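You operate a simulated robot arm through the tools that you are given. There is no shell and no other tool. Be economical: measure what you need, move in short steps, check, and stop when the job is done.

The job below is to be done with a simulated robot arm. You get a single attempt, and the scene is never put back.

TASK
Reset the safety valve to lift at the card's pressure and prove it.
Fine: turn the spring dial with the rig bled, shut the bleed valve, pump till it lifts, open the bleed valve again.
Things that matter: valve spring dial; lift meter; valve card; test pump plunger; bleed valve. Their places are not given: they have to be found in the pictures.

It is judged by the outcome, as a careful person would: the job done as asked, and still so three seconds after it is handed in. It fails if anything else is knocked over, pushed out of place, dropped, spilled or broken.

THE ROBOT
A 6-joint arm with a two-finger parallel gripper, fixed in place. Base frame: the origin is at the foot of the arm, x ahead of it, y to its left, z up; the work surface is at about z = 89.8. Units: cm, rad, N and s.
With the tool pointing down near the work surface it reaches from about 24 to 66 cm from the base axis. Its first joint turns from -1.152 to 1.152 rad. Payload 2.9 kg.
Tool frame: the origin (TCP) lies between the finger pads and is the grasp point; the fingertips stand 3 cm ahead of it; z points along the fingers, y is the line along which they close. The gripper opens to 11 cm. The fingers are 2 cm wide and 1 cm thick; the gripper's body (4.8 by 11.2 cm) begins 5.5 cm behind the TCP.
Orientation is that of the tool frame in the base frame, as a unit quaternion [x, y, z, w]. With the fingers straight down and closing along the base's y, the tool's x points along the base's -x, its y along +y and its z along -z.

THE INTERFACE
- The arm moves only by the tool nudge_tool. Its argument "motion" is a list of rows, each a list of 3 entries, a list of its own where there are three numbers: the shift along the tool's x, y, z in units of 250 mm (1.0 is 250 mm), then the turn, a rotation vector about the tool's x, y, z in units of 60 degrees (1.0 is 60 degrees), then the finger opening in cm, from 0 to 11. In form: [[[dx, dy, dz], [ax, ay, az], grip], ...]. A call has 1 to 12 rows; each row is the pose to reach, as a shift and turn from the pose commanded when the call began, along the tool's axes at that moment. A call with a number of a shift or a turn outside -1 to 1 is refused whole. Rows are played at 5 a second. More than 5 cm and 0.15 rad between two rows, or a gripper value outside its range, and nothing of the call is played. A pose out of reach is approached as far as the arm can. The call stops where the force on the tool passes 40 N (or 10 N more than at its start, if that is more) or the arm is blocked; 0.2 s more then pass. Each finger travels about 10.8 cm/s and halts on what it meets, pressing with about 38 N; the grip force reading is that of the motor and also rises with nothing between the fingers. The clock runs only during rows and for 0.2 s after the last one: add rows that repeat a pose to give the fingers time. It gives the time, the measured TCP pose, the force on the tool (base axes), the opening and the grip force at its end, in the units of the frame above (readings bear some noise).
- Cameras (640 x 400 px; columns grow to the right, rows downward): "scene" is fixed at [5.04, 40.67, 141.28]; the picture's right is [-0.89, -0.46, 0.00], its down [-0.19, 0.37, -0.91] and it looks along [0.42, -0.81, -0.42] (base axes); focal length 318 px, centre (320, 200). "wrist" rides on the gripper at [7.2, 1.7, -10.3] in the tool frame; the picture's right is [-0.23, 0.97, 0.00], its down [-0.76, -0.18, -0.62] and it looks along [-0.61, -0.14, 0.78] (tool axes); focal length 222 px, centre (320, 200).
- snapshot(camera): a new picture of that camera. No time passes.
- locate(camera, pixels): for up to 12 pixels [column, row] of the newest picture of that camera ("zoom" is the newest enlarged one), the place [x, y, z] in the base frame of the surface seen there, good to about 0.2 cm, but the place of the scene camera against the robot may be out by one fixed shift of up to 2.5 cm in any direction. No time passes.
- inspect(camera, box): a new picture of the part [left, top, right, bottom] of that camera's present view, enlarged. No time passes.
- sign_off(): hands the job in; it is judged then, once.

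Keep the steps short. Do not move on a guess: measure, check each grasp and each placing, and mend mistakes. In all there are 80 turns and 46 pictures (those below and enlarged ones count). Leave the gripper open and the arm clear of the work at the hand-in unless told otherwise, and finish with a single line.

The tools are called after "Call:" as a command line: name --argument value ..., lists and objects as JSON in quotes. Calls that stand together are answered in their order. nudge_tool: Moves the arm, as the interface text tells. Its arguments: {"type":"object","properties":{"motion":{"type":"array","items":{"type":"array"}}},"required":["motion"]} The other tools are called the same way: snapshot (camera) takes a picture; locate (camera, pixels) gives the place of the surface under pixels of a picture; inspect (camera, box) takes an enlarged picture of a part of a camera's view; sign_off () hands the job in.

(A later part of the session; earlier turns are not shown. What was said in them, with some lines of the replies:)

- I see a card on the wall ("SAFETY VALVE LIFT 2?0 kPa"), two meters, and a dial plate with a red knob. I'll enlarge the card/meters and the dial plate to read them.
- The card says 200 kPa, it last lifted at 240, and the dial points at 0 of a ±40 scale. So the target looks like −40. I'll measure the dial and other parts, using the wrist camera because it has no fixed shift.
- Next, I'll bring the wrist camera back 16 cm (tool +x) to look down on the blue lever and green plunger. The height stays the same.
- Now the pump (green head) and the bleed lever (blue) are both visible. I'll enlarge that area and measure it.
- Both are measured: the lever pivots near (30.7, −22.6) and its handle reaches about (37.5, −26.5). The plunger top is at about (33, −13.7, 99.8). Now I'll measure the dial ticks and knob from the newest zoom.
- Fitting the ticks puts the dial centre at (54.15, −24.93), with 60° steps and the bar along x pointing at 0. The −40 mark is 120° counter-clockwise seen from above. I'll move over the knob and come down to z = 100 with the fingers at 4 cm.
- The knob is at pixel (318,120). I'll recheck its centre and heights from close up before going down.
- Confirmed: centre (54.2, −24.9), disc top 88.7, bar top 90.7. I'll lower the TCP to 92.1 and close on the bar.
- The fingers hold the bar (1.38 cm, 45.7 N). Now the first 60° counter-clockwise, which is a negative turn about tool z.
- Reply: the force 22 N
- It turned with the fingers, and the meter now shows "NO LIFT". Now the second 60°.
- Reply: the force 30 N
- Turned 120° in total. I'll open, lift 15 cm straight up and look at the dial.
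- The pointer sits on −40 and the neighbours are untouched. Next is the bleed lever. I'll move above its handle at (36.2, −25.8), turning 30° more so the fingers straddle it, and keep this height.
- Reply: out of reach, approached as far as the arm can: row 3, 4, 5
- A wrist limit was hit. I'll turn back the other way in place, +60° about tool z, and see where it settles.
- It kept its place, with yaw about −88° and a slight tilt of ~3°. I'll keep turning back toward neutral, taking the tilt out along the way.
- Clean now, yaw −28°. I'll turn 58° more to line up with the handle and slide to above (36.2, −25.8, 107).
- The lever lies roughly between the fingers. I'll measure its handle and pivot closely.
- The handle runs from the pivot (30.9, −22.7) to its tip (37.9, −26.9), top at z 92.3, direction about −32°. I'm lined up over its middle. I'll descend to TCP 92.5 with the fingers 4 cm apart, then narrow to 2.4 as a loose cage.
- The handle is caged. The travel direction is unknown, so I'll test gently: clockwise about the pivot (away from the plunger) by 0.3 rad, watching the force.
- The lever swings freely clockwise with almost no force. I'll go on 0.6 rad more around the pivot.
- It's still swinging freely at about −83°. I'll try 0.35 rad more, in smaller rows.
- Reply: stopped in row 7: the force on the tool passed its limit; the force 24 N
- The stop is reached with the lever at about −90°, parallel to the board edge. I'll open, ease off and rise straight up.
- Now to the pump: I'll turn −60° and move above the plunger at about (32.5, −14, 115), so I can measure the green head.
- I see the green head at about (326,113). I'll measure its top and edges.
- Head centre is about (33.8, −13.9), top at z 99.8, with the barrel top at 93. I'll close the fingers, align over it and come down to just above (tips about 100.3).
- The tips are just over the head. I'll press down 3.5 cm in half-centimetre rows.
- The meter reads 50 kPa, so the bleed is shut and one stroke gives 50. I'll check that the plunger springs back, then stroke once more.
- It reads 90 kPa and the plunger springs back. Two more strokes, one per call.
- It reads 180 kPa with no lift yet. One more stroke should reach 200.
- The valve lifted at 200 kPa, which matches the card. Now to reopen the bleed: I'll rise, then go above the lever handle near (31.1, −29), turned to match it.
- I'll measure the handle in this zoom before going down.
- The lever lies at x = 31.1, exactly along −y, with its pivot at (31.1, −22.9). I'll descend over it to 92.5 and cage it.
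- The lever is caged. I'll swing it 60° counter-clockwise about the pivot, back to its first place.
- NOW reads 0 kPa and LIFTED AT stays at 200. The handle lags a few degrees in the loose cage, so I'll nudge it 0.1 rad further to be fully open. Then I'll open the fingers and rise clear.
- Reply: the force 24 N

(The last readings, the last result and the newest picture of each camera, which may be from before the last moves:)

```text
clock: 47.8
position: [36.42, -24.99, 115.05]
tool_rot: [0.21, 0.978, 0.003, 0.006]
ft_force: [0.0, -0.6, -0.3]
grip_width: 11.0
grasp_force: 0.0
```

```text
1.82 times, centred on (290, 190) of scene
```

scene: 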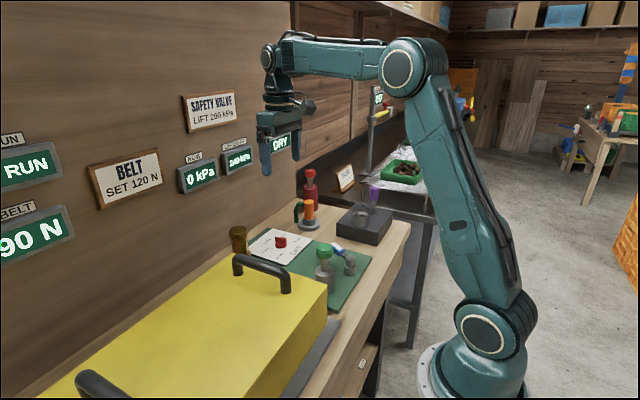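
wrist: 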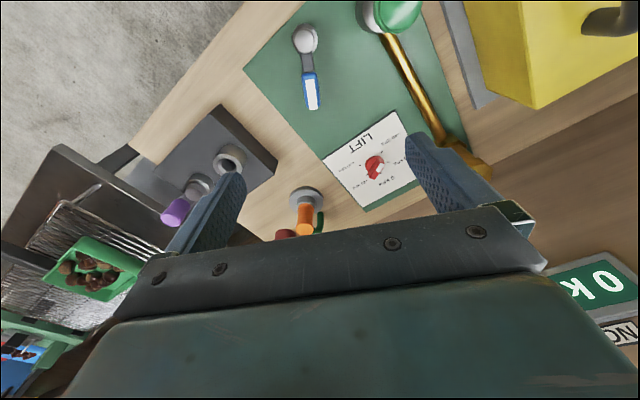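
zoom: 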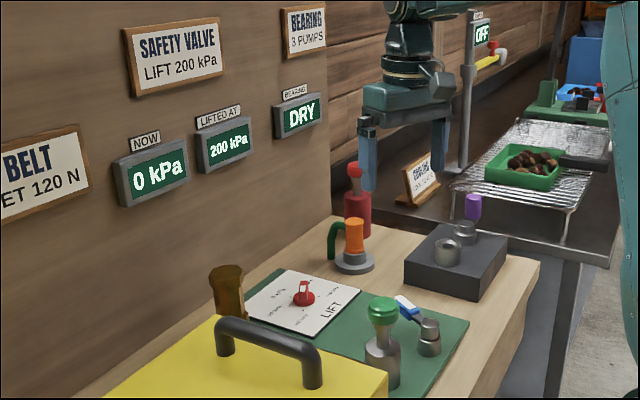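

The lever is back against its open stop. NOW reads 0 kPa, LIFTED AT reads 200 kPa, the dial is on −40, nothing else has moved, and the arm is clear with the gripper open. I'm handing in.

Call:
sign_off

```text
The job is handed in.
```

The safety valve is reset and proven: it lifted at 200 kPa, matching the card, and the bleed valve is open again with the rig at 0 kPa.
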